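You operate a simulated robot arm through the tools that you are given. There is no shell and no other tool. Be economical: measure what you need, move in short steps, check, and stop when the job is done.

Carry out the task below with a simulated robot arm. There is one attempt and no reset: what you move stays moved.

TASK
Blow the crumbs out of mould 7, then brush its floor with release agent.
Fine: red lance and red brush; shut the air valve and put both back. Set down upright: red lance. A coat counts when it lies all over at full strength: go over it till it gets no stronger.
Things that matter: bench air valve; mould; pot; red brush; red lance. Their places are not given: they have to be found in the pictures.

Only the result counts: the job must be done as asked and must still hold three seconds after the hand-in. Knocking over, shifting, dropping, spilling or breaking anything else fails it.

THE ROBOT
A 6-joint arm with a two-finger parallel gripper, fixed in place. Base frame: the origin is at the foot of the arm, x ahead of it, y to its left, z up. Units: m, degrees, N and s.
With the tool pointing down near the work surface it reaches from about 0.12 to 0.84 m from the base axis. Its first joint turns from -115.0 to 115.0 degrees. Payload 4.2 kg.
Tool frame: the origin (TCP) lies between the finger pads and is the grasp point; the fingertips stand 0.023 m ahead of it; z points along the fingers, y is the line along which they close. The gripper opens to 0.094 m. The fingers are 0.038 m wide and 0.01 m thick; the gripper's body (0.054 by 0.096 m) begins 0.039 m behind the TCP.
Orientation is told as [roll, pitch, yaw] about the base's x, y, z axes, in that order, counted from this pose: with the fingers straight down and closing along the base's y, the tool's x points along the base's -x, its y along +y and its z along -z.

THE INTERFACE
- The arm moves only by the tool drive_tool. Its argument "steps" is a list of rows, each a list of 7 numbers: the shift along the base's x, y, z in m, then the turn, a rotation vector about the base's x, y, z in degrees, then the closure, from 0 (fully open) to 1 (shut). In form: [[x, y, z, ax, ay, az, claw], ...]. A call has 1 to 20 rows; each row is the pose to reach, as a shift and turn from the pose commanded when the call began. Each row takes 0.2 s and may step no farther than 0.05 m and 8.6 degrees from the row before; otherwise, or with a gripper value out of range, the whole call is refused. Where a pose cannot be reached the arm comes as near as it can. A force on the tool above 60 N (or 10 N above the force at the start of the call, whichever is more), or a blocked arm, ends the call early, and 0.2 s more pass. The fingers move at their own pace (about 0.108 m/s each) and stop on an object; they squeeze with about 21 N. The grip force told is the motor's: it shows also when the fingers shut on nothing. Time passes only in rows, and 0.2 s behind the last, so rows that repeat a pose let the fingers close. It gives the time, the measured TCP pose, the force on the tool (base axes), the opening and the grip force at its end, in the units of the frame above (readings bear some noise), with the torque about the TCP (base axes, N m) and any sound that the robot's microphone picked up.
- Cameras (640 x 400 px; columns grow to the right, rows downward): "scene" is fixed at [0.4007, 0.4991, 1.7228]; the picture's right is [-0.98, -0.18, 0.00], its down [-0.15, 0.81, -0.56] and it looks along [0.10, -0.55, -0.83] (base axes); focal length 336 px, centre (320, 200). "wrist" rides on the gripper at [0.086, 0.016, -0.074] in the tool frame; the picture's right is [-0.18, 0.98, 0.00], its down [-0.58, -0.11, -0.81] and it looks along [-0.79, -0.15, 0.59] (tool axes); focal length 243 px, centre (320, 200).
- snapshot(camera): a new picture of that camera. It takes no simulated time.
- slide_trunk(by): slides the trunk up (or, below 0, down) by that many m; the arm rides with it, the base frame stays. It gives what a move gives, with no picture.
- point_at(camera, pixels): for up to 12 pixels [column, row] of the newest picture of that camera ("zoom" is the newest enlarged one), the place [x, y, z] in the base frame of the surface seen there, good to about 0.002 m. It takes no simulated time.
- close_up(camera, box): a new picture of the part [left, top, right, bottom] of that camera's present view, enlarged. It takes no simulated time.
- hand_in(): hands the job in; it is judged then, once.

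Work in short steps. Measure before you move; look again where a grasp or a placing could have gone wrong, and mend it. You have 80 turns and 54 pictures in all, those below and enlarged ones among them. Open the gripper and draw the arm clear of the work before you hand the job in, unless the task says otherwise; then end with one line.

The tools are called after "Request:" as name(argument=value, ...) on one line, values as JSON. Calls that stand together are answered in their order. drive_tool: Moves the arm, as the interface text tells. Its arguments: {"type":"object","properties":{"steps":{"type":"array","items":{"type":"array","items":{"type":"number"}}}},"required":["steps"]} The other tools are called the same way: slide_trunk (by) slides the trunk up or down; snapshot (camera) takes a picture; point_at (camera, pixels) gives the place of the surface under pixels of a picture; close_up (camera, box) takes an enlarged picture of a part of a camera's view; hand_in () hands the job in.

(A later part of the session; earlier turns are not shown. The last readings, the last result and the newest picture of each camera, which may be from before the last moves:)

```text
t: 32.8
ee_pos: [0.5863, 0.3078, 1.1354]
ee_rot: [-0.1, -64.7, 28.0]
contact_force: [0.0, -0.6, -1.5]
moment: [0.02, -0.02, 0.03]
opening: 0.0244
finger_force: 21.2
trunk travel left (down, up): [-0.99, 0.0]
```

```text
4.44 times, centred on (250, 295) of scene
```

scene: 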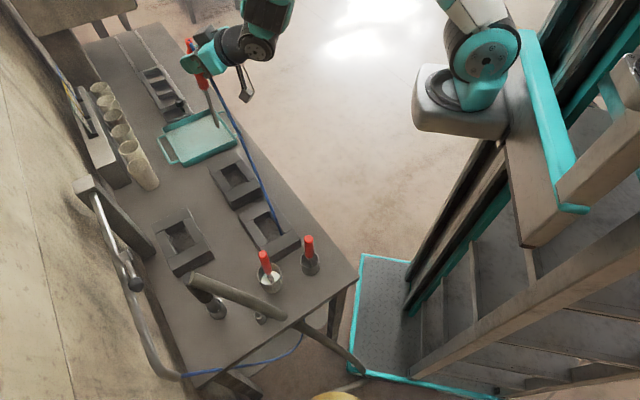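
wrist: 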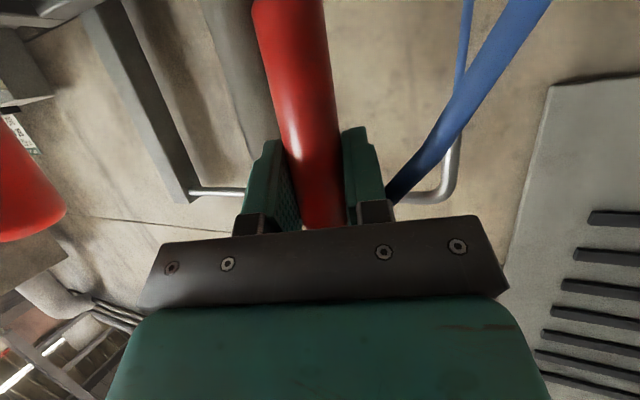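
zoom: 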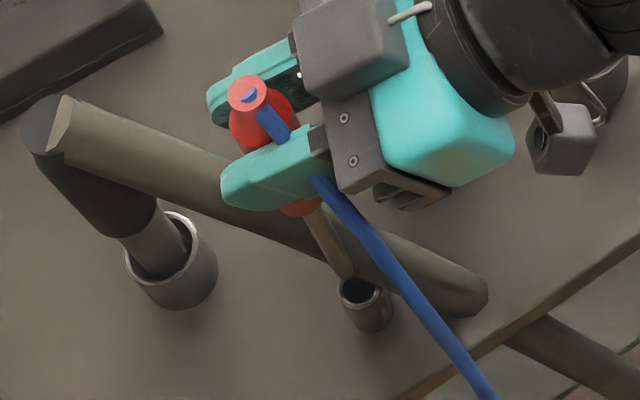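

The tip aims into the hole at (362,292). I lower it slowly to its original depth.

Request:
drive_tool(steps=[[0, 0, -0.02, 0, 0, 0, 1], [0, 0, -0.04, 0, 0, 0, 1], [0, 0, -0.055, 0, 0, 0, 1], [0, 0, -0.07, 0, 0, 0, 1], [0, 0, -0.08, 0, 0, 0, 1], [0, 0, -0.085, 0, 0, 0, 1]])

Request:
close_up(camera="scene", box=[200, 250, 300, 340])

```text
t: 34.2
ee_pos: [0.5864, 0.3064, 1.051]
ee_rot: [0.1, -64.7, 28.0]
contact_force: [-1.2, -0.7, 4.5]
moment: [-0.12, 0.22, 0.03]
opening: 0.0245
finger_force: 20.5
trunk travel left (down, up): [-0.99, 0.0]
```

```text
4.44 times, centred on (250, 295) of scene
```

zoom: 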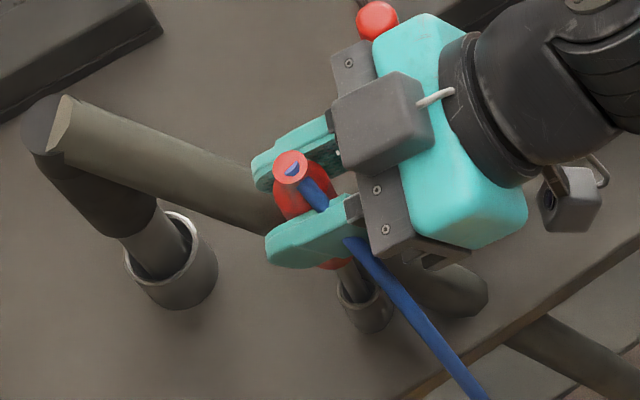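

The lance rests in its holder (4.5 N up). I open and back away along the approach line.

Request:
drive_tool(steps=[[0, 0, 0, 0, 0, 0, 0.5], [0, 0, 0, 0, 0, 0, 0.1], [0, 0, 0, 0, 0, 0, 0], [0, 0, 0, 0, 0, 0, 0], [-0.02, -0.01, 0, 0, 0, 0, 0], [-0.05, -0.025, 0, 0, 0, 0, 0], [-0.08, -0.04, 0, 0, 0, 0, 0], [-0.107, -0.053, 0.01, 0, 0, 0, 0]])

Request:
snapshot(camera="wrist")

```text
t: 36.0
ee_pos: [0.4777, 0.2522, 1.0608]
ee_rot: [0.1, -64.7, 27.9]
contact_force: [-0.1, 0.1, -0.4]
moment: [0.01, -0.01, 0.03]
opening: 0.0941
finger_force: 0.1
trunk travel left (down, up): [-0.99, 0.0]
```

```text
15 pictures are left
```

wrist: 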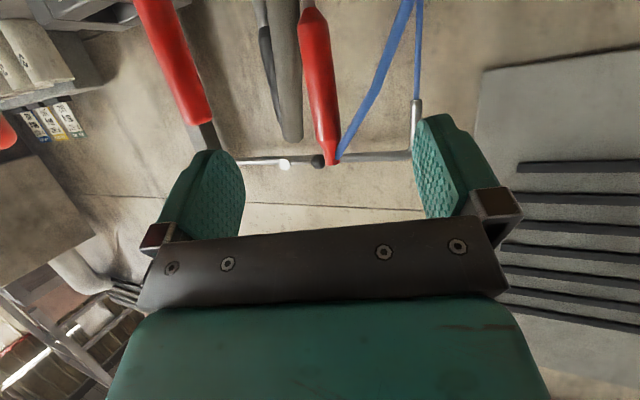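

The lance stands as before. Next the valve: I rise, turn to face the pipe squarely (yaw 45) with shut fingers, and go in front of the lever above it.

Request:
drive_tool(steps=[[0, 0, 0.04, 0, 0, 0, 0.5], [0, 0, 0.08, 0, 0, 0, 1], [0, 0, 0.12, 0, 0, 4, 1], [0, 0, 0.16, 0, 0, 8, 1], [0.04, -0.01, 0.17, 0, 0, 12, 1], [0.085, -0.01, 0.17, 0, 0, 17, 1], [0.13, 0.0, 0.17, 0, 0, 17, 1], [0.17, 0.015, 0.17, 0, 0, 17, 1], [0.21, 0.03, 0.17, 0, 0, 17, 1], [0.252, 0.048, 0.16, 0, 0, 17, 1]])

Request:
snapshot(camera="wrist")

```text
t: 38.2
ee_pos: [0.7283, 0.3008, 1.2213]
ee_rot: [-0.2, -64.6, 45.0]
contact_force: [-0.5, 0.0, 0.3]
moment: [0.01, 0.04, -0.03]
opening: 0.0002
finger_force: 21.4
trunk travel left (down, up): [-0.99, 0.0]
```

```text
14 pictures are left
```

wrist: 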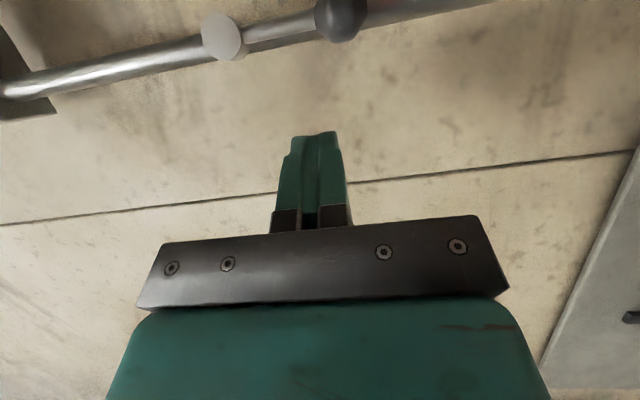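

Stub at (222,37), ball at (338,15). I measure them from this side to fix the lever's line.

Request:
point_at(camera="wrist", pixels=[[222, 35], [280, 28], [280, 36], [338, 15], [338, 38], [120, 68], [265, 30], [318, 15], [364, 10]])

```text
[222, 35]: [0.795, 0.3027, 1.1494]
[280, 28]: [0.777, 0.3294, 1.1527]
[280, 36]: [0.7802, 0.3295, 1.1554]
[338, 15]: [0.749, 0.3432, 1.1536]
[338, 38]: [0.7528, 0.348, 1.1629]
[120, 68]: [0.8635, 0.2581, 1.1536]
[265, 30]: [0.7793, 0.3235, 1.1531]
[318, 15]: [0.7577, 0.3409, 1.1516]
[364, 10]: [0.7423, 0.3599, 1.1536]
```

The lever centre-line is as I computed. I go down in front of it, forward under the stem, and swing it up along its arc.

Request:
drive_tool(steps=[[0, 0, -0.045, 0, 0, 0, 1], [0, 0, -0.0908, 0, 0, 0, 1], [0.012, 0.011, -0.0908, 0, 0, 0, 1], [0.0242, 0.0221, -0.0908, 0, 0, 0, 1], [0.0242, 0.0221, -0.0768, 0, 0, 0, 1], [0.0223, 0.024, -0.0643, 0, 0, 0, 1], [0.0237, 0.0226, -0.0499, 0, 0, 0, 1], [0.0292, 0.0171, -0.0359, 0, 0, 0, 1], [0.0364, 0.0099, -0.0274, 0, 0, 0, 1], [0.0454, 0.0009, -0.0223, 0, 0, 0, 1], [0.0482, -0.0019, -0.0223, 0, 0, 0, 1]])

Request:
close_up(camera="scene", box=[60, 180, 180, 300])

```text
t: 40.6
ee_pos: [0.7753, 0.2997, 1.1945]
ee_rot: [0.5, -64.0, 44.8]
contact_force: [-14.6, -1.4, -23.2]
moment: [-0.18, 0.33, 0.12]
opening: 0.0
finger_force: 20.9
trunk travel left (down, up): [-0.99, 0.0]
```

```text
3.33 times, centred on (120, 240) of scene
```

zoom: 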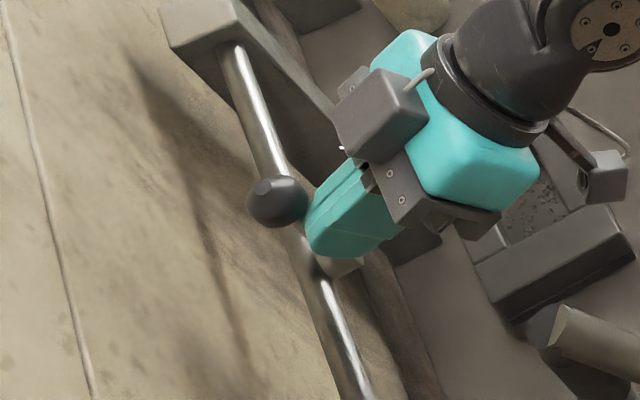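

The lever stands up again. I draw the fingers back and check its position.

Request:
drive_tool(steps=[[-0.003, -0.003, -0.006, 0, 0, 0, 1], [-0.025, -0.025, -0.006, 0, 0, 0, 1], [-0.055, -0.055, 0.02, 0, 0, 0, 1], [-0.085, -0.085, 0.05, 0, 0, 0, 1]])

Request:
close_up(camera="scene", box=[80, 210, 140, 270])

Request:
point_at(camera="zoom", pixels=[[280, 190], [300, 190], [320, 190], [280, 230], [345, 260], [370, 300], [440, 310]])

```text
refused: row 4 steps farther than a row can; nothing moved
```

```text
6.67 times, centred on (110, 240) of scene
```

zoom: 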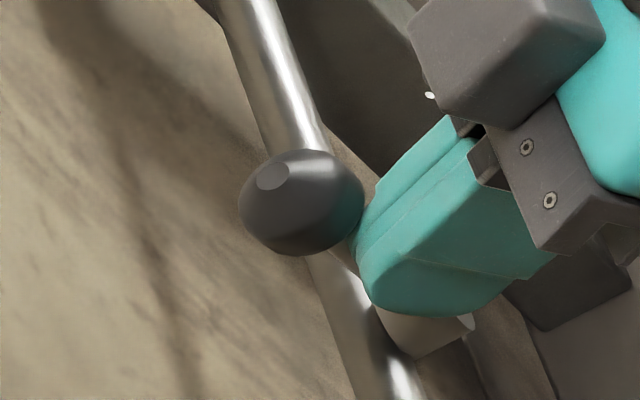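

```text
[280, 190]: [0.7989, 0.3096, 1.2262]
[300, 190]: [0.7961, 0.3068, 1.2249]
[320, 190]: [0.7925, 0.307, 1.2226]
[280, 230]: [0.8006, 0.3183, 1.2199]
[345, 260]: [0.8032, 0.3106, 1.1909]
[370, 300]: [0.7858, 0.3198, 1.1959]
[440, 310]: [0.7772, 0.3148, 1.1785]
```

The ball is back exactly where it stood at first: valve shut. I draw back, rise, and tilt the tool nearer to vertical.

Request:
drive_tool(steps=[[-0.003, -0.003, -0.006, 0, 0, 0, 1], [-0.025, -0.025, -0.006, 0, 0, 0, 1], [-0.05, -0.05, 0.015, 0, 0, 0, 1], [-0.075, -0.075, 0.045, 0, 0, 0, 1], [-0.09, -0.09, 0.085, -5.7, 5.7, 0, 1], [-0.1, -0.1, 0.1, -11.4, 11.4, 0, 0.5], [-0.12, -0.1, 0.1, -17.1, 17.1, 0, 0.2], [-0.14, -0.1, 0.1, -22.8, 22.8, 0, 0], [-0.16, -0.1, 0.1, -28.5, 28.5, 0, 0], [-0.17, -0.1, 0.1, -34, 34, 0, 0]])

Request:
drive_tool(steps=[[0, 0, 0, 0, 0, -8, 0], [-0.01, 0, 0, 0, 0, -16, 0], [-0.02, 0, 0, 0, 0, -24, 0], [-0.02, 0, -0.02, 0, 0, -32, 0], [-0.02, 0, -0.04, 0, 0, -40, 0], [-0.02, 0, -0.06, 0, 0, -48, 0], [-0.02, 0, -0.08, 0, 0, -56, 0]])

Request:
snapshot(camera="wrist")

```text
t: 42.8
ee_pos: [0.6085, 0.1976, 1.2976]
ee_rot: [0.0, -16.5, 45.0]
contact_force: [0.6, -0.5, -0.2]
moment: [0.0, 0.0, -0.01]
opening: 0.094
finger_force: 0.0
trunk travel left (down, up): [-0.99, 0.0]
```

```text
t: 44.4
ee_pos: [0.5891, 0.1984, 1.2186]
ee_rot: [0.2, -16.7, -11.2]
contact_force: [-1.4, 0.2, -0.1]
moment: [0.0, 0.0, 0.0]
opening: 0.0939
finger_force: 0.1
trunk travel left (down, up): [-0.99, 0.0]
```

```text
11 pictures are left
```

wrist: 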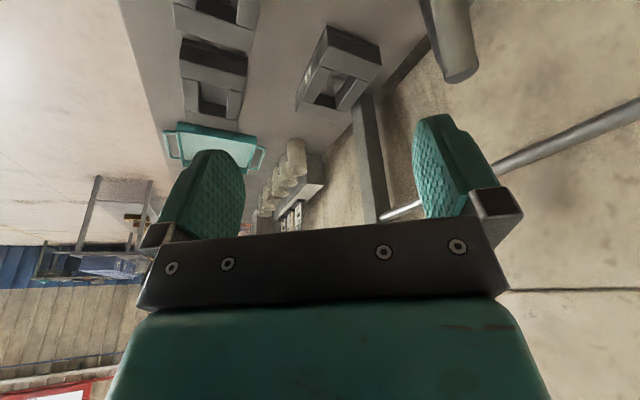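

The brush is under the camera's view. I use a scene close-up to measure its handle edges and lean.

Request:
close_up(camera="scene", box=[225, 210, 325, 310])

Request:
point_at(camera="zoom", pixels=[[255, 185], [258, 195], [245, 200], [265, 220], [250, 220], [275, 235], [280, 260]])

```text
4.00 times, centred on (275, 260) of scene
```

zoom: 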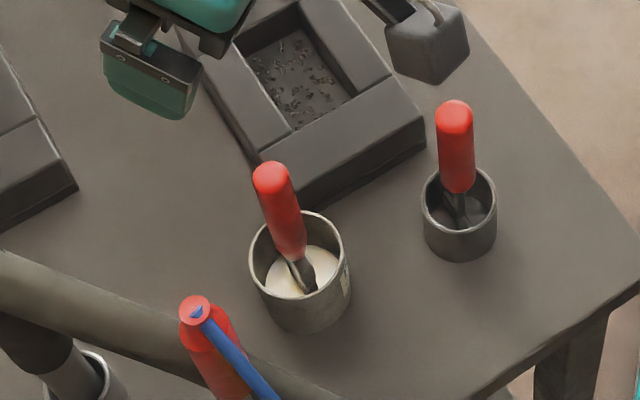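

```text
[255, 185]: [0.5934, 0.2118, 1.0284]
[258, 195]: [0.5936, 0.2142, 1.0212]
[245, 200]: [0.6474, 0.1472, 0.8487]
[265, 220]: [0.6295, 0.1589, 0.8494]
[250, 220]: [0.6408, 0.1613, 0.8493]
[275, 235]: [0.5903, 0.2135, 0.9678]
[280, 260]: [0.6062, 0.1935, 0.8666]
```

Handle centre line runs (272,175)→(291,250). I measure along it, plus the pot rim.

Request:
point_at(camera="zoom", pixels=[[272, 170], [277, 195], [283, 220], [290, 248], [260, 200], [294, 200], [302, 270], [250, 255], [343, 255], [300, 212], [298, 298], [320, 260]])

```text
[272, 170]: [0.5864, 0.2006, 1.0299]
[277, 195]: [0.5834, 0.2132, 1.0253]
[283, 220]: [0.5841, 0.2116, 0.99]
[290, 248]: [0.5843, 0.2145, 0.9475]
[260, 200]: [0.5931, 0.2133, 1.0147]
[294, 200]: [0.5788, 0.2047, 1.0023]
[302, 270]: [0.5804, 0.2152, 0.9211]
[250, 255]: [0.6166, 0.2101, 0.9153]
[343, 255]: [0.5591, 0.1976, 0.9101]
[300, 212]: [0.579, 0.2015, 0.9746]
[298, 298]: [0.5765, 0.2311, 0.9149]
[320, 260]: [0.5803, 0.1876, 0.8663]
```

The handle axis is at (0.587,0.203), upright, top z≈1.033. I come down over it open and close at z≈1.005.

Request:
drive_tool(steps=[[-0.002, 0.0045, -0.045, 0, 0, 0, 0], [-0.002, 0.0045, -0.09, 0, 0, 0, 0], [-0.002, 0.0045, -0.135, 0, 0, 0, 0], [-0.002, 0.0045, -0.175, 0, 0, 0, 0], [-0.002, 0.0045, -0.2135, 0, 0, 0, 0], [-0.002, 0.0045, -0.2135, 0, 0, 0, 0.5], [-0.002, 0.0045, -0.2135, 0, 0, 0, 1], [-0.002, 0.0045, -0.2135, 0, 0, 0, 1], [-0.002, 0.0045, -0.2135, 0, 0, 0, 1]])

```text
t: 46.4
ee_pos: [0.5862, 0.2031, 1.0047]
ee_rot: [-0.1, -16.5, -11.0]
contact_force: [0.5, 0.2, 0.1]
moment: [-0.01, 0.0, 0.02]
opening: 0.0198
finger_force: 21.1
trunk travel left (down, up): [-0.99, 0.0]
```

Gripped at 19.8 mm with no side force. I lift it straight out and look at its head.

Request:
drive_tool(steps=[[0, 0, 0.02, 0, 0, 0, 1], [0, 0, 0.05, 0, 0, 0, 1], [0, 0, 0.09, 0, 0, 0, 1], [0, 0, 0.13, 0, 0, 0, 1], [0, 0, 0.16, 0, 0, 0, 1]])

Request:
close_up(camera="scene", box=[225, 190, 325, 290])

```text
t: 47.6
ee_pos: [0.5863, 0.2024, 1.1659]
ee_rot: [0.0, -16.5, -11.1]
contact_force: [-0.2, 1.1, -0.1]
moment: [-0.02, 0.04, 0.0]
opening: 0.0201
finger_force: 21.0
trunk travel left (down, up): [-0.99, 0.0]
```

```text
4.00 times, centred on (275, 240) of scene
```

zoom: 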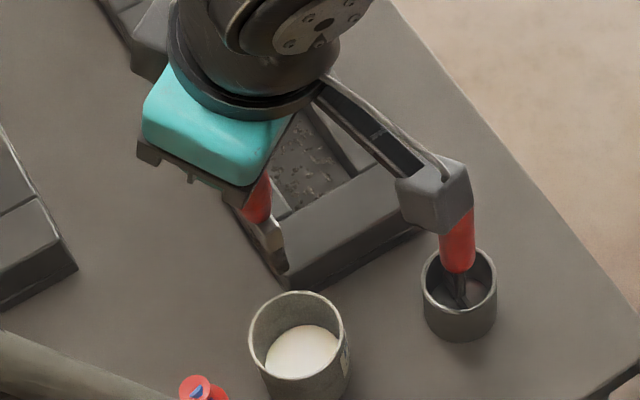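

I enlarge the head near (266,235 of that zoom) to see bristles and measure the lower end.

Request:
close_up(camera="scene", box=[275, 222, 305, 264])

Request:
close_up(camera="scene", box=[270, 225, 310, 265])

```text
9.52 times, centred on (290, 243) of scene
```

zoom: 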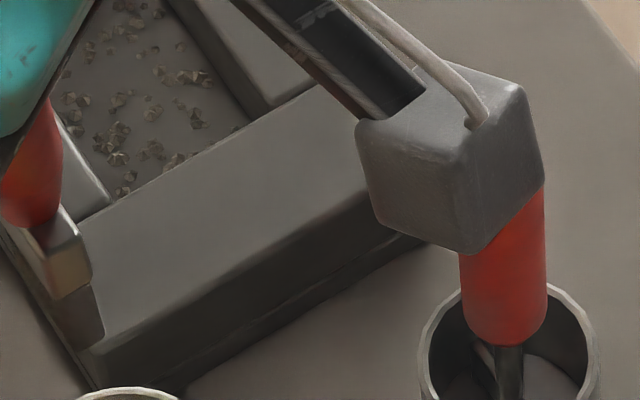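

```text
10.00 times, centred on (290, 245) of scene
```

zoom: 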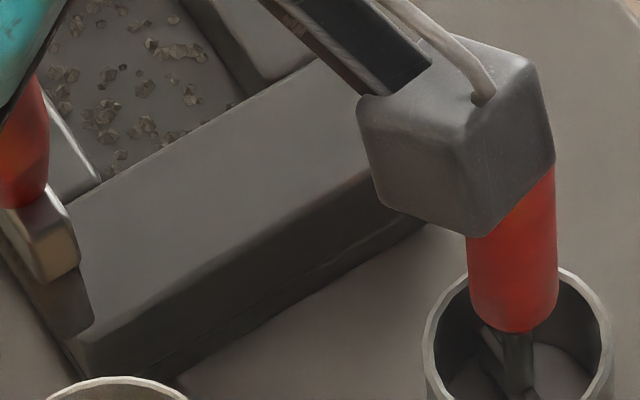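

It is a brush: metal ferrule and dark bristles. I measure the ferrule and bristle end.

Request:
point_at(camera="zoom", pixels=[[72, 245], [40, 240], [40, 275], [78, 270], [70, 300], [88, 325], [60, 325], [82, 338], [72, 335], [10, 255], [20, 190]])

```text
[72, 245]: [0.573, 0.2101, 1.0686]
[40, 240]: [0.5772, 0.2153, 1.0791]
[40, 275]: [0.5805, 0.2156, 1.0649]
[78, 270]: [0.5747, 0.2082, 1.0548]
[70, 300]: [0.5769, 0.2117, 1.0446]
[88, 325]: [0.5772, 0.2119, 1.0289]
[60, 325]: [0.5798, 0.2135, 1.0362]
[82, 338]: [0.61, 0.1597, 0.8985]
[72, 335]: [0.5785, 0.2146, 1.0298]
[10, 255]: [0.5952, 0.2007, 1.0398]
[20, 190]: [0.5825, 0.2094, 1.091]
```

The bristles end 0.139 below the TCP; the head is about 27 mm wide along (−1,1) and thin across. I carry it over mould 7 without turning.

Request:
drive_tool(steps=[[0.025, -0.037, 0.01, 0, 0, 0, 1], [0.05, -0.074, 0.01, 0, 0, 0, 1], [0.075, -0.111, 0.01, 0, 0, 0, 1], [0.1, -0.148, 0.01, 0, 0, 0, 1], [0.125, -0.185, 0.01, 0, 0, 0, 1], [0.15, -0.222, 0.01, 0, 0, 0, 1], [0.175, -0.259, 0, 0, 0, 0, 1], [0.199, -0.295, -0.03, 0, 0, 0, 1], [0.199, -0.295, -0.07, 0, 0, 0, 1], [0.199, -0.295, -0.11, 0, 0, 0, 1]])

Request:
close_up(camera="scene", box=[200, 140, 280, 220])

```text
refused: row 8 steps farther than a row can; nothing moved
```

```text
5.00 times, centred on (240, 180) of scene
```

zoom: 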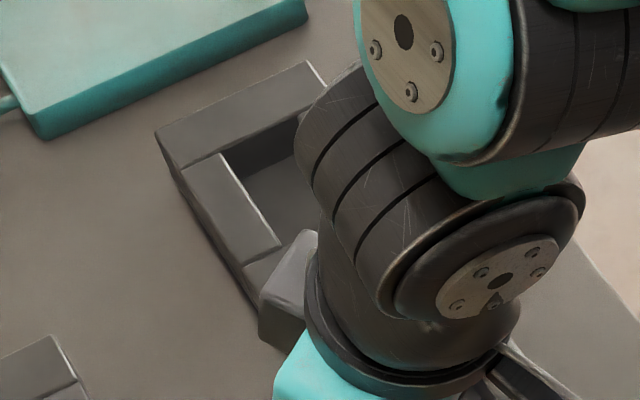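

Refused for a step slightly too long; I resend with smaller steps.

Request:
drive_tool(steps=[[0.025, -0.037, 0.01, 0, 0, 0, 1], [0.05, -0.074, 0.01, 0, 0, 0, 1], [0.075, -0.111, 0.01, 0, 0, 0, 1], [0.1, -0.148, 0.01, 0, 0, 0, 1], [0.125, -0.185, 0.01, 0, 0, 0, 1], [0.15, -0.222, 0.01, 0, 0, 0, 1], [0.175, -0.259, 0.01, 0, 0, 0, 1], [0.199, -0.295, 0.01, 0, 0, 0, 1], [0.199, -0.295, -0.03, 0, 0, 0, 1], [0.199, -0.295, -0.07, 0, 0, 0, 1], [0.199, -0.295, -0.11, 0, 0, 0, 1]])

```text
t: 50.0
ee_pos: [0.7839, -0.0932, 1.0524]
ee_rot: [0.0, -16.6, -11.0]
contact_force: [-0.3, 0.0, -0.1]
moment: [-0.01, -0.02, 0.01]
opening: 0.0204
finger_force: 21.1
trunk travel left (down, up): [-0.99, 0.0]
```

The brush is over the cavity, bristles near z 0.913. A close-up confirms alignment before entering.

Request:
close_up(camera="scene", box=[200, 140, 270, 210])

```text
5.71 times, centred on (235, 175) of scene
```

zoom: 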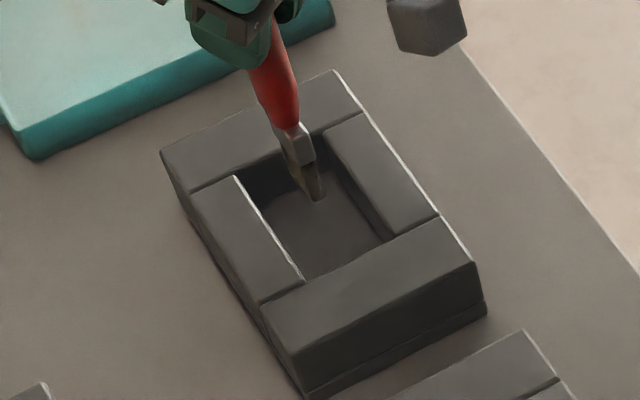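

I measure the bristle tip (315,198) and corners.

Request:
point_at(camera="zoom", pixels=[[313, 198], [322, 195], [304, 185], [296, 172], [318, 175], [310, 150], [290, 150], [318, 190], [290, 165], [314, 170]])

```text
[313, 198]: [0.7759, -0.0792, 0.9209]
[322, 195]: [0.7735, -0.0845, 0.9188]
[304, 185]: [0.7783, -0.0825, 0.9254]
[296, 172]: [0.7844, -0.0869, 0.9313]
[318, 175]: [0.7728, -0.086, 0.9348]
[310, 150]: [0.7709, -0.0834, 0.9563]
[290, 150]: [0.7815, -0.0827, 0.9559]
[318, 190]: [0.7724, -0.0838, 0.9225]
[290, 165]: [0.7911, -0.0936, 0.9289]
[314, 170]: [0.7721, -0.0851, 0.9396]
```

Head confirmed: half-width 14 mm along (−1,1), 5 mm across, bottom ≈0.136 below the TCP. I lower it gently to the floor.

Request:
drive_tool(steps=[[0, 0, -0.02, 0, 0, 0, 1], [0, 0, -0.04, 0, 0, 0, 1], [0, 0, -0.047, 0, 0, 0, 1], [0, 0, -0.051, 0, 0, 0, 1]])

```text
t: 51.0
ee_pos: [0.786, -0.092, 1.0041]
ee_rot: [0.0, -16.6, -11.0]
contact_force: [0.2, 0.0, -1.3]
moment: [0.04, -0.01, -0.01]
opening: 0.0205
finger_force: 20.8
trunk travel left (down, up): [-0.99, 0.0]
```

No contact yet; I go on down in 2 mm steps.

Request:
drive_tool(steps=[[0, 0, -0.002, 0, 0, 0, 1], [0, 0, -0.004, 0, 0, 0, 1], [0, 0, -0.004, 0, 0, 0, 1]])

```text
t: 51.8
ee_pos: [0.7861, -0.0915, 0.9995]
ee_rot: [0.1, -16.8, -11.1]
contact_force: [0.1, 0.6, 16.0]
moment: [-0.08, -0.11, -0.04]
opening: 0.0206
finger_force: 20.8
trunk travel left (down, up): [-0.99, 0.0]
```

Contact at 16 N; I ease off 1 mm and brush the (−x,+y) half in cross strokes.

Request:
drive_tool(steps=[[0.0148, 0.0148, 0.001, 0, 0, 0, 1], [0, 0, 0.001, 0, 0, 0, 1], [-0.0148, -0.0148, 0.001, 0, 0, 0, 1], [-0.0254, -0.0042, 0.001, 0, 0, 0, 1], [-0.0106, 0.0106, 0.001, 0, 0, 0, 1], [0.0042, 0.0254, 0.001, 0, 0, 0, 1], [-0.0064, 0.036, 0.001, 0, 0, 0, 1], [-0.0212, 0.0212, 0.001, 0, 0, 0, 1], [-0.036, 0.0064, 0.001, 0, 0, 0, 1], [-0.0212, 0.0212, 0.001, 0, 0, 0, 1], [-0.0064, 0.036, 0.001, 0, 0, 0, 1], [0.0042, 0.0254, 0.001, 0, 0, 0, 1], [-0.0106, 0.0106, 0.001, 0, 0, 0, 1], [-0.0254, -0.0042, 0.001, 0, 0, 0, 1], [-0.0148, -0.0148, 0.001, 0, 0, 0, 1], [0, 0, 0.001, 0, 0, 0, 1], [0.0148, 0.0148, 0.001, 0, 0, 0, 1], [0, 0, 0.001, 0, 0, 0, 1]])

```text
t: 55.6
ee_pos: [0.7874, -0.0939, 0.9997]
ee_rot: [0.0, -16.6, -10.9]
contact_force: [0.1, -0.1, 2.6]
moment: [-0.15, -0.06, -0.01]
opening: 0.0202
finger_force: 21.3
trunk travel left (down, up): [-0.99, 0.0]
```

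Light contact 2.6 N, no wall forces. Now the other half, pressing 0.5 mm more.

Request:
drive_tool(steps=[[0.0106, -0.0106, -0.0005, 0, 0, 0, 1], [0.0254, 0.0042, -0.0005, 0, 0, 0, 1], [0.0106, -0.0106, -0.0005, 0, 0, 0, 1], [-0.0042, -0.0254, -0.0005, 0, 0, 0, 1], [0.0064, -0.036, -0.0005, 0, 0, 0, 1], [0.0212, -0.0212, -0.0005, 0, 0, 0, 1], [0.036, -0.0064, -0.0005, 0, 0, 0, 1], [0.0212, -0.0212, -0.0005, 0, 0, 0, 1], [0.0064, -0.036, -0.0005, 0, 0, 0, 1], [-0.0042, -0.0254, -0.0005, 0, 0, 0, 1], [0.0106, -0.0106, -0.0005, 0, 0, 0, 1], [0.0254, 0.0042, -0.0005, 0, 0, 0, 1], [0.0148, 0.0148, -0.0005, 0, 0, 0, 1], [0, 0, -0.0005, 0, 0, 0, 1], [-0.0148, -0.0148, -0.0005, 0, 0, 0, 1], [0, 0, -0.0005, 0, 0, 0, 1]])

Request:
close_up(camera="scene", box=[210, 150, 260, 200])

```text
t: 59.0
ee_pos: [0.7868, -0.0908, 1.0003]
ee_rot: [0.0, -16.5, -11.1]
contact_force: [-0.4, -0.6, -0.3]
moment: [0.01, 0.02, 0.02]
opening: 0.0201
finger_force: 20.8
trunk travel left (down, up): [-0.99, 0.0]
```

```text
8.00 times, centred on (235, 175) of scene
```

zoom: 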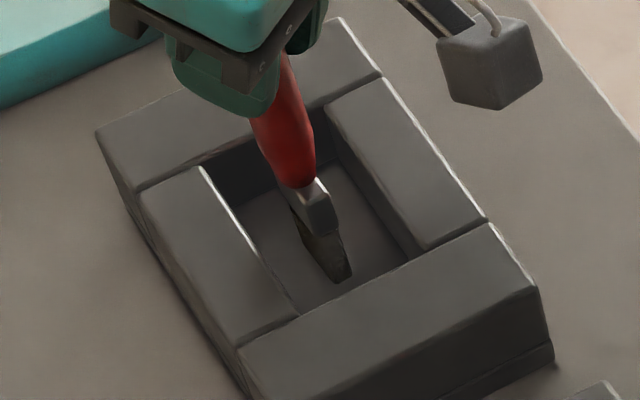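

The floor looks a shade lighter, but contact has become light. I press 1.5 mm lower and go over everything again with lengthwise strokes too.

Request:
drive_tool(steps=[[0, 0, -0.0015, 0, 0, 0, 1], [0.0148, 0.0148, -0.0015, 0, 0, 0, 1], [0, 0, -0.0015, 0, 0, 0, 1], [-0.0148, -0.0148, -0.0015, 0, 0, 0, 1], [-0.0254, -0.0042, -0.0015, 0, 0, 0, 1], [-0.0106, 0.0106, -0.0015, 0, 0, 0, 1], [0.0042, 0.0254, -0.0015, 0, 0, 0, 1], [-0.0064, 0.036, -0.0015, 0, 0, 0, 1], [-0.0212, 0.0212, -0.0015, 0, 0, 0, 1], [-0.036, 0.0064, -0.0015, 0, 0, 0, 1], [-0.0148, -0.0148, -0.0015, 0, 0, 0, 1], [0.0064, -0.036, -0.0015, 0, 0, 0, 1], [0.0212, -0.0212, -0.0015, 0, 0, 0, 1], [0.036, -0.0064, -0.0015, 0, 0, 0, 1], [0.0254, 0.0042, -0.0015, 0, 0, 0, 1], [0.0106, -0.0106, -0.0015, 0, 0, 0, 1], [-0.0042, -0.0254, -0.0015, 0, 0, 0, 1], [0.0106, -0.0106, -0.0015, 0, 0, 0, 1], [0, 0, -0.0015, 0, 0, 0, 1]])

```text
t: 63.0
ee_pos: [0.7857, -0.0926, 0.998]
ee_rot: [-0.1, -16.6, -11.0]
contact_force: [0.3, 0.5, 0.0]
moment: [0.01, -0.01, -0.02]
opening: 0.0204
finger_force: 20.5
trunk travel left (down, up): [-0.99, 0.0]
```

Force is zero, so the bristles may not be touching; I lower in 1 mm steps until force shows.

Request:
drive_tool(steps=[[0, 0, -0.001, 0, 0, 0, 1], [0, 0, -0.002, 0, 0, 0, 1], [0, 0, -0.002, 0, 0, 0, 1]])

```text
t: 63.8
ee_pos: [0.7851, -0.091, 0.997]
ee_rot: [0.0, -16.6, -11.1]
contact_force: [-2.2, 0.2, 10.0]
moment: [-0.08, 0.35, 0.01]
opening: 0.0201
finger_force: 20.7
trunk travel left (down, up): [-0.99, 0.0]
```

Contact again at 10 N. I make a full pass at this level.

Request:
drive_tool(steps=[[0.0148, 0.0148, 0, 0, 0, 0, 1], [0, 0, 0, 0, 0, 0, 1], [-0.0148, -0.0148, 0, 0, 0, 0, 1], [-0.0254, -0.0042, 0, 0, 0, 0, 1], [-0.0106, 0.0106, 0, 0, 0, 0, 1], [0.0042, 0.0254, 0, 0, 0, 0, 1], [-0.0064, 0.036, 0, 0, 0, 0, 1], [-0.0212, 0.0212, 0, 0, 0, 0, 1], [-0.036, 0.0064, 0, 0, 0, 0, 1], [-0.0148, -0.0148, 0, 0, 0, 0, 1], [0.0064, -0.036, 0, 0, 0, 0, 1], [0.0212, -0.0212, 0, 0, 0, 0, 1], [0.036, -0.0064, 0, 0, 0, 0, 1], [0.0254, 0.0042, 0, 0, 0, 0, 1], [0.0106, -0.0106, 0, 0, 0, 0, 1], [-0.0042, -0.0254, 0, 0, 0, 0, 1], [0.0106, -0.0106, 0, 0, 0, 0, 1], [0, 0, 0, 0, 0, 0, 1]])

```text
t: 67.6
ee_pos: [0.7863, -0.0916, 0.9968]
ee_rot: [-0.1, -16.5, -11.1]
contact_force: [-1.0, -0.5, -0.1]
moment: [0.0, 0.0, 0.03]
opening: 0.0204
finger_force: 21.1
trunk travel left (down, up): [-0.99, 0.0]
```

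Now I lift the brush to look at the coat.

Request:
drive_tool(steps=[[0, 0, 0.04, 0, 0, 0, 1], [0, 0, 0.08, 0, 0, 0, 1], [0, 0, 0.12, 0, 0, 0, 1], [0, 0, 0.16, 0, 0, 0, 1], [0, -0.03, 0.2, 0, 0, 0, 1]])

Request:
close_up(camera="scene", box=[205, 145, 275, 225])

```text
t: 68.8
ee_pos: [0.7846, -0.1214, 1.1973]
ee_rot: [0.0, -16.5, -11.0]
contact_force: [0.0, -0.1, 0.1]
moment: [-0.01, -0.03, 0.01]
opening: 0.0202
finger_force: 21.2
trunk travel left (down, up): [-0.99, 0.0]
```

```text
5.00 times, centred on (240, 185) of scene
```

zoom: 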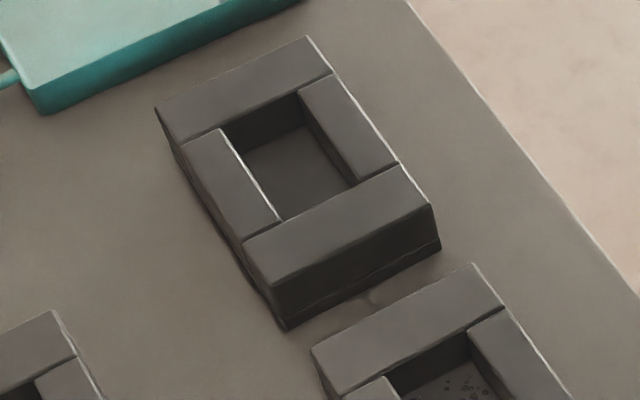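

No clear coat shows on the floor (cavity at (300,165) still dark), so the brush likely carries too little agent. I take it back to the pot to dip it properly.

Request:
drive_tool(steps=[[-0.01, 0.03, 0, 0, 0, 0, 1], [-0.035, 0.067, 0, 0, 0, 0, 1], [-0.06, 0.104, 0, 0, 0, 0, 1], [-0.085, 0.141, 0, 0, 0, 0, 1], [-0.11, 0.178, 0, 0, 0, 0, 1], [-0.135, 0.215, 0, 0, 0, 0, 1], [-0.16, 0.252, 0, 0, 0, 0, 1], [-0.185, 0.289, 0, 0, 0, 0, 1], [-0.199, 0.325, 0, 0, 0, 0, 1], [-0.199, 0.325, 0, 0, 0, 0, 1], [-0.199, 0.325, -0.04, 0, 0, 0, 1], [-0.199, 0.325, -0.08, 0, 0, 0, 1], [-0.199, 0.325, -0.12, 0, 0, 0, 1], [-0.199, 0.325, -0.15, 0, 0, 0, 1], [-0.199, 0.325, -0.18, 0, 0, 0, 1], [-0.199, 0.325, -0.194, 0, 0, 0, 1]])

```text
t: 72.2
ee_pos: [0.588, 0.2046, 1.0011]
ee_rot: [0.0, -16.5, -10.9]
contact_force: [-0.6, 0.7, -0.8]
moment: [-0.02, -0.03, 0.02]
opening: 0.0201
finger_force: 20.9
trunk travel left (down, up): [-0.99, 0.0]
```

In the pot without contact; I lower further in small steps until the bottom is felt.

Request:
drive_tool(steps=[[0, 0, -0.002, 0, 0, 0, 1], [0, 0, -0.004, 0, 0, 0, 1], [0, 0, -0.006, 0, 0, 0, 1], [0, 0, -0.008, 0, 0, 0, 1], [0, 0, -0.008, 0, 0, 0, 1]])

```text
t: 73.4
ee_pos: [0.5877, 0.2037, 0.9952]
ee_rot: [0.1, -16.6, -11.1]
contact_force: [-0.5, 1.1, 15.9]
moment: [-0.04, -0.12, -0.02]
opening: 0.02
finger_force: 20.9
trunk travel left (down, up): [-0.99, 0.0]
```

The bristles are on the pot's bottom. I ease up, swirl gently, and lift out.

Request:
drive_tool(steps=[[0, 0, 0.002, 0, 0, 0, 1], [0.005, 0, 0.002, 0, 0, 0, 1], [0, 0.005, 0.002, 0, 0, 0, 1], [-0.005, 0, 0.002, 0, 0, 0, 1], [0, -0.005, 0.002, 0, 0, 0, 1], [0, 0, 0.002, 0, 0, 0, 1], [0, 0, 0.002, 0, 0, 0, 1], [0, 0, 0.03, 0, 0, 0, 1], [0, 0, 0.07, 0, 0, 0, 1], [0, 0, 0.11, 0, 0, 0, 1], [0, 0, 0.15, 0, 0, 0, 1], [0, 0, 0.19, 0, 0, 0, 1]])

Request:
close_up(camera="scene", box=[225, 205, 305, 285])

```text
t: 76.0
ee_pos: [0.5887, 0.2013, 1.1826]
ee_rot: [-0.1, -16.6, -11.1]
contact_force: [-0.2, -0.1, -1.1]
moment: [-0.04, 0.01, 0.0]
opening: 0.0199
finger_force: 20.9
trunk travel left (down, up): [-0.99, 0.0]
```

```text
5.00 times, centred on (265, 245) of scene
```

zoom: 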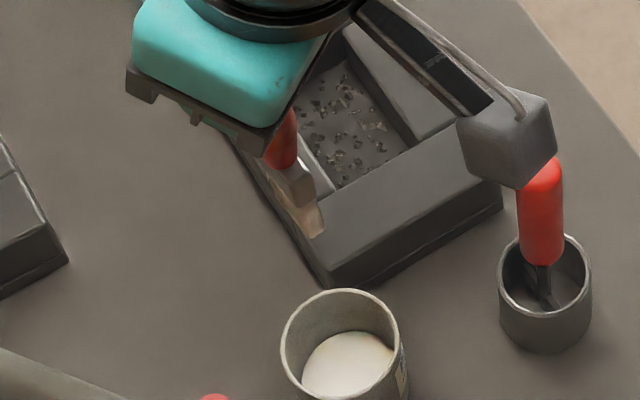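

Now the bristles are cream-coloured: loaded. I measure their lower end.

Request:
point_at(camera="zoom", pixels=[[314, 232], [320, 228], [310, 225], [305, 205], [322, 222]])

Request:
drive_tool(steps=[[0.025, -0.037, 0, 0, 0, 0, 1], [0.05, -0.074, 0, 0, 0, 0, 1], [0.075, -0.111, 0, 0, 0, 0, 1], [0.1, -0.148, 0, 0, 0, 0, 1], [0.125, -0.185, 0, 0, 0, 0, 1], [0.15, -0.222, 0, 0, 0, 0, 1], [0.175, -0.259, 0, 0, 0, 0, 1], [0.198, -0.295, 0, 0, 0, 0, 1], [0.198, -0.295, 0, 0, 0, 0, 1], [0.198, -0.295, -0.04, 0, 0, 0, 1], [0.198, -0.295, -0.08, 0, 0, 0, 1], [0.198, -0.295, -0.12, 0, 0, 0, 1], [0.198, -0.295, -0.16, 0, 0, 0, 1], [0.198, -0.295, -0.18, 0, 0, 0, 1]])

```text
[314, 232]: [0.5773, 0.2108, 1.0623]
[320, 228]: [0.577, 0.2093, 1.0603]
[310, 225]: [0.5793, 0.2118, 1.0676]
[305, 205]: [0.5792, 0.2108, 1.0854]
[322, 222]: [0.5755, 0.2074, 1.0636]
```

```text
t: 79.0
ee_pos: [0.7851, -0.0913, 1.0045]
ee_rot: [-0.1, -16.7, -11.0]
contact_force: [-0.6, 0.1, -0.1]
moment: [0.03, 0.0, 0.0]
opening: 0.0206
finger_force: 21.0
trunk travel left (down, up): [-0.99, 0.0]
```

The bristle end is now about 0.123–0.13 below the TCP (the brush slid up in the grip). I lower in 2 mm steps until contact.

Request:
drive_tool(steps=[[0, 0, -0.004, 0, 0, 0, 1], [0, 0, -0.007, 0, 0, 0, 1], [0, 0, -0.009, 0, 0, 0, 1]])

```text
t: 79.8
ee_pos: [0.7842, -0.0925, 0.9948]
ee_rot: [0.0, -16.5, -11.0]
contact_force: [0.7, 0.3, -0.3]
moment: [-0.02, -0.02, 0.0]
opening: 0.0202
finger_force: 21.1
trunk travel left (down, up): [-0.99, 0.0]
```

Request:
drive_tool(steps=[[0, 0, -0.002, 0, 0, 0, 1], [0, 0, -0.003, 0, 0, 0, 1], [0, 0, -0.003, 0, 0, 0, 1]])

```text
t: 80.6
ee_pos: [0.7838, -0.0925, 0.993]
ee_rot: [0.0, -16.5, -11.0]
contact_force: [0.5, 0.2, 0.1]
moment: [0.02, -0.01, -0.03]
opening: 0.0203
finger_force: 20.9
trunk travel left (down, up): [-0.99, 0.0]
```

Still no force at 0.993; I go on in small steps.

Request:
drive_tool(steps=[[0, 0, -0.002, 0, 0, 0, 1], [0, 0, -0.003, 0, 0, 0, 1], [0, 0, -0.003, 0, 0, 0, 1]])

```text
t: 81.4
ee_pos: [0.7853, -0.0924, 0.9911]
ee_rot: [-0.1, -16.6, -11.0]
contact_force: [-2.1, 0.1, 10.8]
moment: [-0.03, 0.23, -0.03]
opening: 0.02
finger_force: 20.8
trunk travel left (down, up): [-0.99, 0.0]
```

Contact at 10.8 N. I brush the whole floor now, with a slow downward drift to hold contact.

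Request:
drive_tool(steps=[[0.0148, 0.0148, 0, 0, 0, 0, 1], [0, 0, 0, 0, 0, 0, 1], [-0.0148, -0.0148, 0, 0, 0, 0, 1], [-0.0254, -0.0042, -0.0005, 0, 0, 0, 1], [-0.0106, 0.0106, -0.0005, 0, 0, 0, 1], [0.0042, 0.0254, -0.0005, 0, 0, 0, 1], [-0.0064, 0.036, -0.0005, 0, 0, 0, 1], [-0.0212, 0.0212, -0.001, 0, 0, 0, 1], [-0.036, 0.0064, -0.001, 0, 0, 0, 1], [-0.0254, -0.0042, -0.001, 0, 0, 0, 1], [-0.0148, -0.0148, -0.001, 0, 0, 0, 1], [-0.0042, -0.0254, -0.001, 0, 0, 0, 1], [0.0106, -0.0106, -0.0015, 0, 0, 0, 1], [0.0254, 0.0042, -0.0015, 0, 0, 0, 1], [0.036, -0.0064, -0.0015, 0, 0, 0, 1], [0.0212, -0.0212, -0.0015, 0, 0, 0, 1], [0.0064, -0.036, -0.002, 0, 0, 0, 1], [0.0106, -0.0106, -0.002, 0, 0, 0, 1], [0, 0, -0.002, 0, 0, 0, 1]])

```text
t: 85.4
ee_pos: [0.7829, -0.092, 0.9889]
ee_rot: [0.1, -16.7, -11.1]
contact_force: [3.9, -5.1, 27.5]
moment: [-0.61, -0.34, 0.02]
opening: 0.0206
finger_force: 21.0
trunk travel left (down, up): [-0.99, 0.0]
```

Contact is firm (27 N); I raise 1 mm and do a second full pass.

Request:
drive_tool(steps=[[0.0148, 0.0148, 0.001, 0, 0, 0, 1], [0.0042, 0.0254, 0.001, 0, 0, 0, 1], [-0.0064, 0.036, 0.001, 0, 0, 0, 1], [-0.0212, 0.0212, 0.001, 0, 0, 0, 1], [-0.036, 0.0064, 0.001, 0, 0, 0, 1], [-0.0254, -0.0042, 0.001, 0, 0, 0, 1], [-0.0106, 0.0106, 0.001, 0, 0, 0, 1], [0.0042, 0.0254, 0.001, 0, 0, 0, 1], [0.0148, 0.0148, 0.001, 0, 0, 0, 1], [0, 0, 0.001, 0, 0, 0, 1], [-0.0148, -0.0148, 0.001, 0, 0, 0, 1], [-0.0042, -0.0254, 0.001, 0, 0, 0, 1], [0.0106, -0.0106, 0.001, 0, 0, 0, 1], [0.0254, 0.0042, 0.001, 0, 0, 0, 1], [0.036, -0.0064, 0.001, 0, 0, 0, 1], [0.0212, -0.0212, 0.001, 0, 0, 0, 1], [0.0064, -0.036, 0.001, 0, 0, 0, 1], [-0.0042, -0.0254, 0.001, 0, 0, 0, 1], [0, 0, 0.001, 0, 0, 0, 1]])

```text
t: 89.4
ee_pos: [0.7818, -0.0933, 0.988]
ee_rot: [0.0, -16.5, -11.1]
contact_force: [-1.7, -4.4, 21.8]
moment: [-0.36, 0.38, 0.04]
opening: 0.0202
finger_force: 20.9
trunk travel left (down, up): [-0.99, 0.0]
```

Contact holds at 22 N. A third full pass in another order, with finer strokes at the ends.

Request:
drive_tool(steps=[[-0.0148, -0.0148, 0, 0, 0, 0, 1], [-0.0254, -0.0042, 0, 0, 0, 0, 1], [-0.036, 0.0064, 0, 0, 0, 0, 1], [-0.0212, 0.0212, 0, 0, 0, 0, 1], [-0.0064, 0.036, 0, 0, 0, 0, 1], [-0.0011, 0.0307, 0, 0, 0, 0, 1], [-0.0159, 0.0159, 0, 0, 0, 0, 1], [-0.0307, 0.0011, 0, 0, 0, 0, 1], [-0.0201, -0.0095, 0, 0, 0, 0, 1], [-0.0053, 0.0053, 0, 0, 0, 0, 1], [0.0095, 0.0201, 0, 0, 0, 0, 1], [0.0201, 0.0095, 0, 0, 0, 0, 1], [0.0053, -0.0053, 0, 0, 0, 0, 1], [-0.0095, -0.0201, 0, 0, 0, 0, 1], [0.0011, -0.0307, 0, 0, 0, 0, 1], [0.0159, -0.0159, 0, 0, 0, 0, 1], [0.0307, -0.0011, 0, 0, 0, 0, 1], [0.036, -0.0064, 0, 0, 0, 0, 1], [0.0212, -0.0212, 0, 0, 0, 0, 1], [0.0064, -0.036, 0, 0, 0, 0, 1]])

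Request:
drive_tool(steps=[[0, 0, 0.04, 0, 0, 0, 1], [0, 0, 0.08, 0, 0, 0, 1], [0, 0, 0.12, 0, 0, 0, 1], [0, 0, 0.16, 0, 0, 0, 1], [0, 0, 0.2, 0, 0, 0, 1]])

Request:
close_up(camera="scene", box=[210, 150, 260, 200])

```text
t: 93.6
ee_pos: [0.791, -0.1273, 0.988]
ee_rot: [0.1, -16.8, -10.9]
contact_force: [4.8, 5.5, 24.6]
moment: [0.39, -0.75, -0.02]
opening: 0.0207
finger_force: 20.8
trunk travel left (down, up): [-0.99, 0.0]
```

```text
t: 94.8
ee_pos: [0.792, -0.1284, 1.1862]
ee_rot: [0.0, -16.4, -11.0]
contact_force: [0.8, 0.2, -0.5]
moment: [-0.02, 0.0, 0.03]
opening: 0.0203
finger_force: 20.7
trunk travel left (down, up): [-0.99, 0.0]
```

```text
8.00 times, centred on (235, 175) of scene
```

zoom: 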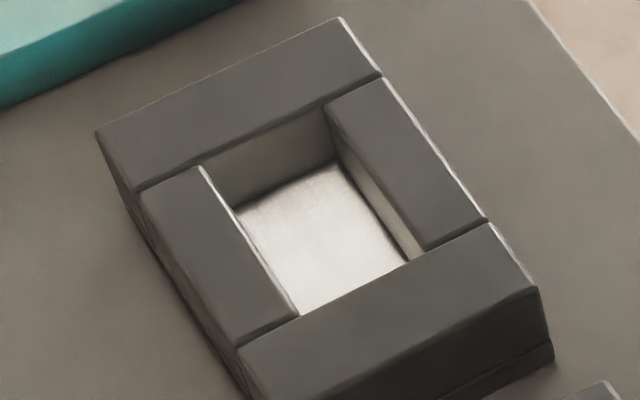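

A white coat now covers the floor, slightly weaker along the far edge and upper-left corner. I re-dip the brush and go over it once more.

Request:
drive_tool(steps=[[-0.015, 0.035, 0.01, 0, 0, 0, 1], [-0.04, 0.072, 0.01, 0, 0, 0, 1], [-0.065, 0.109, 0.01, 0, 0, 0, 1], [-0.09, 0.146, 0.01, 0, 0, 0, 1], [-0.115, 0.183, 0.01, 0, 0, 0, 1], [-0.14, 0.22, 0.01, 0, 0, 0, 1], [-0.165, 0.257, 0.01, 0, 0, 0, 1], [-0.19, 0.294, 0.01, 0, 0, 0, 1], [-0.2044, 0.331, 0, 0, 0, 0, 1], [-0.2044, 0.331, 0, 0, 0, 0, 1], [-0.2044, 0.331, -0.04, 0, 0, 0, 1], [-0.2044, 0.331, -0.08, 0, 0, 0, 1], [-0.2044, 0.331, -0.12, 0, 0, 0, 1], [-0.2044, 0.331, -0.16, 0, 0, 0, 1], [-0.2044, 0.331, -0.185, 0, 0, 0, 1], [-0.2044, 0.331, -0.194, 0, 0, 0, 1], [-0.2044, 0.331, -0.198, 0, 0, 0, 1], [-0.2044, 0.331, -0.198, 0, 0, 0, 1]])

```text
t: 98.6
ee_pos: [0.5867, 0.203, 0.9913]
ee_rot: [0.3, -16.8, -11.1]
contact_force: [-0.5, -3.7, 33.5]
moment: [-0.48, -0.14, -0.02]
opening: 0.0203
finger_force: 20.9
trunk travel left (down, up): [-0.99, 0.0]
```

Dipped (33 N on the pot's bottom). I lift out and return over the mould.

Request:
drive_tool(steps=[[0, 0, 0.004, 0, 0, 0, 1], [0, 0, 0.04, 0, 0, 0, 1], [0, 0, 0.08, 0, 0, 0, 1], [0, 0, 0.12, 0, 0, 0, 1], [0, 0, 0.16, 0, 0, 0, 1], [0.025, -0.037, 0.18, 0, 0, 0, 1], [0.05, -0.074, 0.18, 0, 0, 0, 1], [0.075, -0.111, 0.18, 0, 0, 0, 1], [0.1, -0.148, 0.18, 0, 0, 0, 1], [0.125, -0.185, 0.18, 0, 0, 0, 1], [0.15, -0.222, 0.18, 0, 0, 0, 1], [0.175, -0.259, 0.17, 0, 0, 0, 1], [0.199, -0.294, 0.15, 0, 0, 0, 1], [0.199, -0.294, 0.15, 0, 0, 0, 1], [0.199, -0.294, 0.11, 0, 0, 0, 1], [0.199, -0.294, 0.07, 0, 0, 0, 1], [0.199, -0.294, 0.03, 0, 0, 0, 1], [0.199, -0.294, 0.006, 0, 0, 0, 1], [0.199, -0.294, 0.001, 0, 0, 0, 1]])

```text
t: 102.6
ee_pos: [0.7851, -0.0909, 0.9919]
ee_rot: [0.0, -16.6, -11.0]
contact_force: [-0.2, -0.3, -1.1]
moment: [-0.01, 0.02, -0.04]
opening: 0.0205
finger_force: 21.1
trunk travel left (down, up): [-0.99, 0.0]
```

No contact yet; I lower in small steps.

Request:
drive_tool(steps=[[0, 0, -0.002, 0, 0, 0, 1], [0, 0, -0.004, 0, 0, 0, 1], [0, 0, -0.004, 0, 0, 0, 1]])

```text
t: 103.4
ee_pos: [0.786, -0.0928, 0.988]
ee_rot: [-0.1, -16.6, -11.0]
contact_force: [-1.7, 0.7, 9.4]
moment: [0.01, 0.13, -0.01]
opening: 0.0204
finger_force: 21.0
trunk travel left (down, up): [-0.99, 0.0]
```

Contact at 9 N. I go over the whole floor again, reaching slightly further into the edges, starting at the weaker end.

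Request:
drive_tool(steps=[[0.0106, -0.0106, -0.001, 0, 0, 0, 1], [0.0223, -0.0223, -0.001, 0, 0, 0, 1], [0.0382, -0.0064, -0.001, 0, 0, 0, 1], [0.0223, -0.0223, -0.001, 0, 0, 0, 1], [0.0064, -0.0382, -0.001, 0, 0, 0, 1], [-0.0053, -0.0265, -0.001, 0, 0, 0, 1], [0.0106, -0.0106, -0.001, 0, 0, 0, 1], [0.0265, 0.0053, -0.001, 0, 0, 0, 1], [0.0382, -0.0064, -0.001, 0, 0, 0, 1], [0.0265, 0.0053, -0.001, 0, 0, 0, 1], [0.0159, 0.0159, -0.001, 0, 0, 0, 1], [0, 0, -0.001, 0, 0, 0, 1], [-0.0159, -0.0159, -0.001, 0, 0, 0, 1], [-0.0265, -0.0053, -0.0015, 0, 0, 0, 1], [-0.0106, 0.0106, -0.0015, 0, 0, 0, 1], [0.0053, 0.0265, -0.0015, 0, 0, 0, 1], [-0.0064, 0.0382, -0.0015, 0, 0, 0, 1], [-0.0223, 0.0223, -0.0015, 0, 0, 0, 1], [-0.0382, 0.0064, -0.0015, 0, 0, 0, 1], [-0.0223, 0.0223, -0.0015, 0, 0, 0, 1]])

Request:
drive_tool(steps=[[0.0159, 0.0159, 0, 0, 0, 0, 1], [0.0276, 0.0042, 0, 0, 0, 0, 1], [0.0382, -0.0064, 0, 0, 0, 0, 1], [0.0488, -0.017, 0, 0, 0, 0, 1], [0.0605, -0.0287, 0, 0, 0, 0, 1], [0.0446, -0.0446, 0, 0, 0, 0, 1], [0.0287, -0.0605, 0, 0, 0, 0, 1], [0.017, -0.0488, 0, 0, 0, 0, 1], [0.0064, -0.0382, 0, 0, 0, 0, 1], [-0.0042, -0.0276, 0, 0, 0, 0, 1], [-0.0159, -0.0159, 0, 0, 0, 0, 1], [0, 0, 0, 0, 0, 0, 1], [0.0117, -0.0117, 0, 0, 0, 0, 1], [0.0223, -0.0223, 0, 0, 0, 0, 1], [0.0329, -0.0329, 0, 0, 0, 0, 1], [0.0446, -0.0446, 0, 0, 0, 0, 1], [0.0223, -0.0223, 0, 0, 0, 0, 1]])

```text
t: 107.6
ee_pos: [0.7624, -0.0719, 0.9867]
ee_rot: [-0.1, -16.6, -11.1]
contact_force: [-5.0, -6.4, 31.4]
moment: [-0.96, 0.33, -0.1]
opening: 0.0204
finger_force: 20.9
trunk travel left (down, up): [-0.99, 0.0]
```

```text
t: 111.2
ee_pos: [0.7876, -0.0907, 0.9867]
ee_rot: [0.0, -16.6, -11.1]
contact_force: [-0.3, 0.1, 14.4]
moment: [0.04, -0.2, 0.04]
opening: 0.0199
finger_force: 21.0
trunk travel left (down, up): [-0.99, 0.0]
```

Contact held through both passes. I lift the brush and take it back above the pot.

Request:
drive_tool(steps=[[0, 0, 0.04, 0, 0, 0, 1], [0, 0, 0.08, 0, 0, 0, 1], [0, 0, 0.12, 0, 0, 0, 1], [0, 0, 0.16, 0, 0, 0, 1], [0, 0, 0.195, 0, 0, 0, 1], [-0.025, 0.037, 0.195, 0, 0, 0, 1], [-0.05, 0.074, 0.195, 0, 0, 0, 1], [-0.075, 0.111, 0.195, 0, 0, 0, 1], [-0.1, 0.148, 0.195, 0, 0, 0, 1], [-0.125, 0.185, 0.195, 0, 0, 0, 1], [-0.15, 0.222, 0.195, 0, 0, 0, 1], [-0.175, 0.259, 0.195, 0, 0, 0, 1], [-0.199, 0.294, 0.195, 0, 0, 0, 1], [-0.199, 0.294, 0.195, 0, 0, 0, 1]])

Request:
close_up(camera="scene", box=[200, 140, 320, 290])

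```text
t: 114.2
ee_pos: [0.5863, 0.2017, 1.1797]
ee_rot: [0.0, -16.7, -10.9]
contact_force: [-0.5, 0.6, -0.4]
moment: [-0.01, -0.01, 0.0]
opening: 0.0198
finger_force: 20.6
trunk travel left (down, up): [-0.99, 0.0]
```

```text
2.67 times, centred on (260, 215) of scene
```

zoom: 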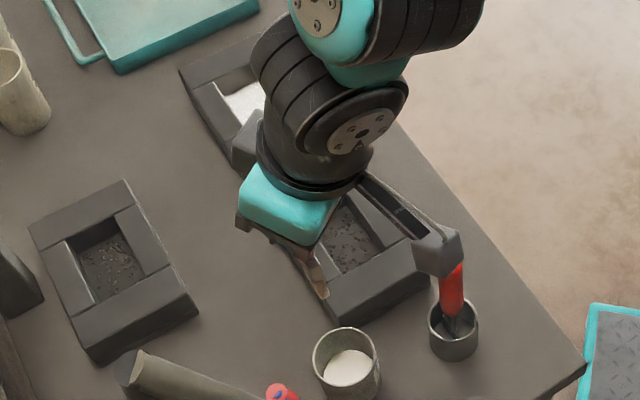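

The floor of mould 7 shows white to its corner; all else in place. I lower the brush into the pot until it touches bottom lightly (contact expected near TCP z≈0.985).

Request:
drive_tool(steps=[[0, 0.001, -0.04, 0, 0, 0, 1], [0, 0.001, -0.08, 0, 0, 0, 1], [0, 0.001, -0.12, 0, 0, 0, 1], [0, 0.001, -0.155, 0, 0, 0, 1], [0, 0.001, -0.18, 0, 0, 0, 1], [0, 0.001, -0.188, 0, 0, 0, 1], [0, 0.001, -0.191, 0, 0, 0, 1], [0, 0.001, -0.191, 0, 0, 0, 1]])

```text
t: 116.0
ee_pos: [0.5873, 0.2049, 0.9912]
ee_rot: [0.1, -16.6, -10.9]
contact_force: [0.0, 0.7, 15.8]
moment: [-0.4, -0.13, -0.03]
opening: 0.0201
finger_force: 21.1
trunk travel left (down, up): [-0.99, 0.0]
```

The brush stands on the pot's bottom (15.8 N). I ease up a touch, open, and rise straight clear.

Request:
drive_tool(steps=[[0, 0, 0.001, 0, 0, 0, 1], [0, 0, 0.001, 0, 0, 0, 0.7], [0, 0, 0.001, 0, 0, 0, 0.3], [0, 0, 0.001, 0, 0, 0, 0], [0, 0, 0.001, 0, 0, 0, 0], [0, 0, 0.02, 0, 0, 0, 0], [0, 0, 0.06, 0, 0, 0, 0], [0, 0, 0.1, 0, 0, 0, 0], [0, 0, 0.15, 0, 0, 0, 0], [0, 0, 0.2, 0, 0, 0, 0], [-0.03, -0.03, 0.23, 0, 0, 0, 0], [-0.06, -0.06, 0.25, 0, 0, 0, 0], [-0.09, -0.09, 0.26, 0, 0, 0, 0]])

Request:
snapshot(camera="scene")

```text
refused: row 11 steps farther than a row can; nothing moved
```

```text
refused: no pictures are left
5 turns are left
```

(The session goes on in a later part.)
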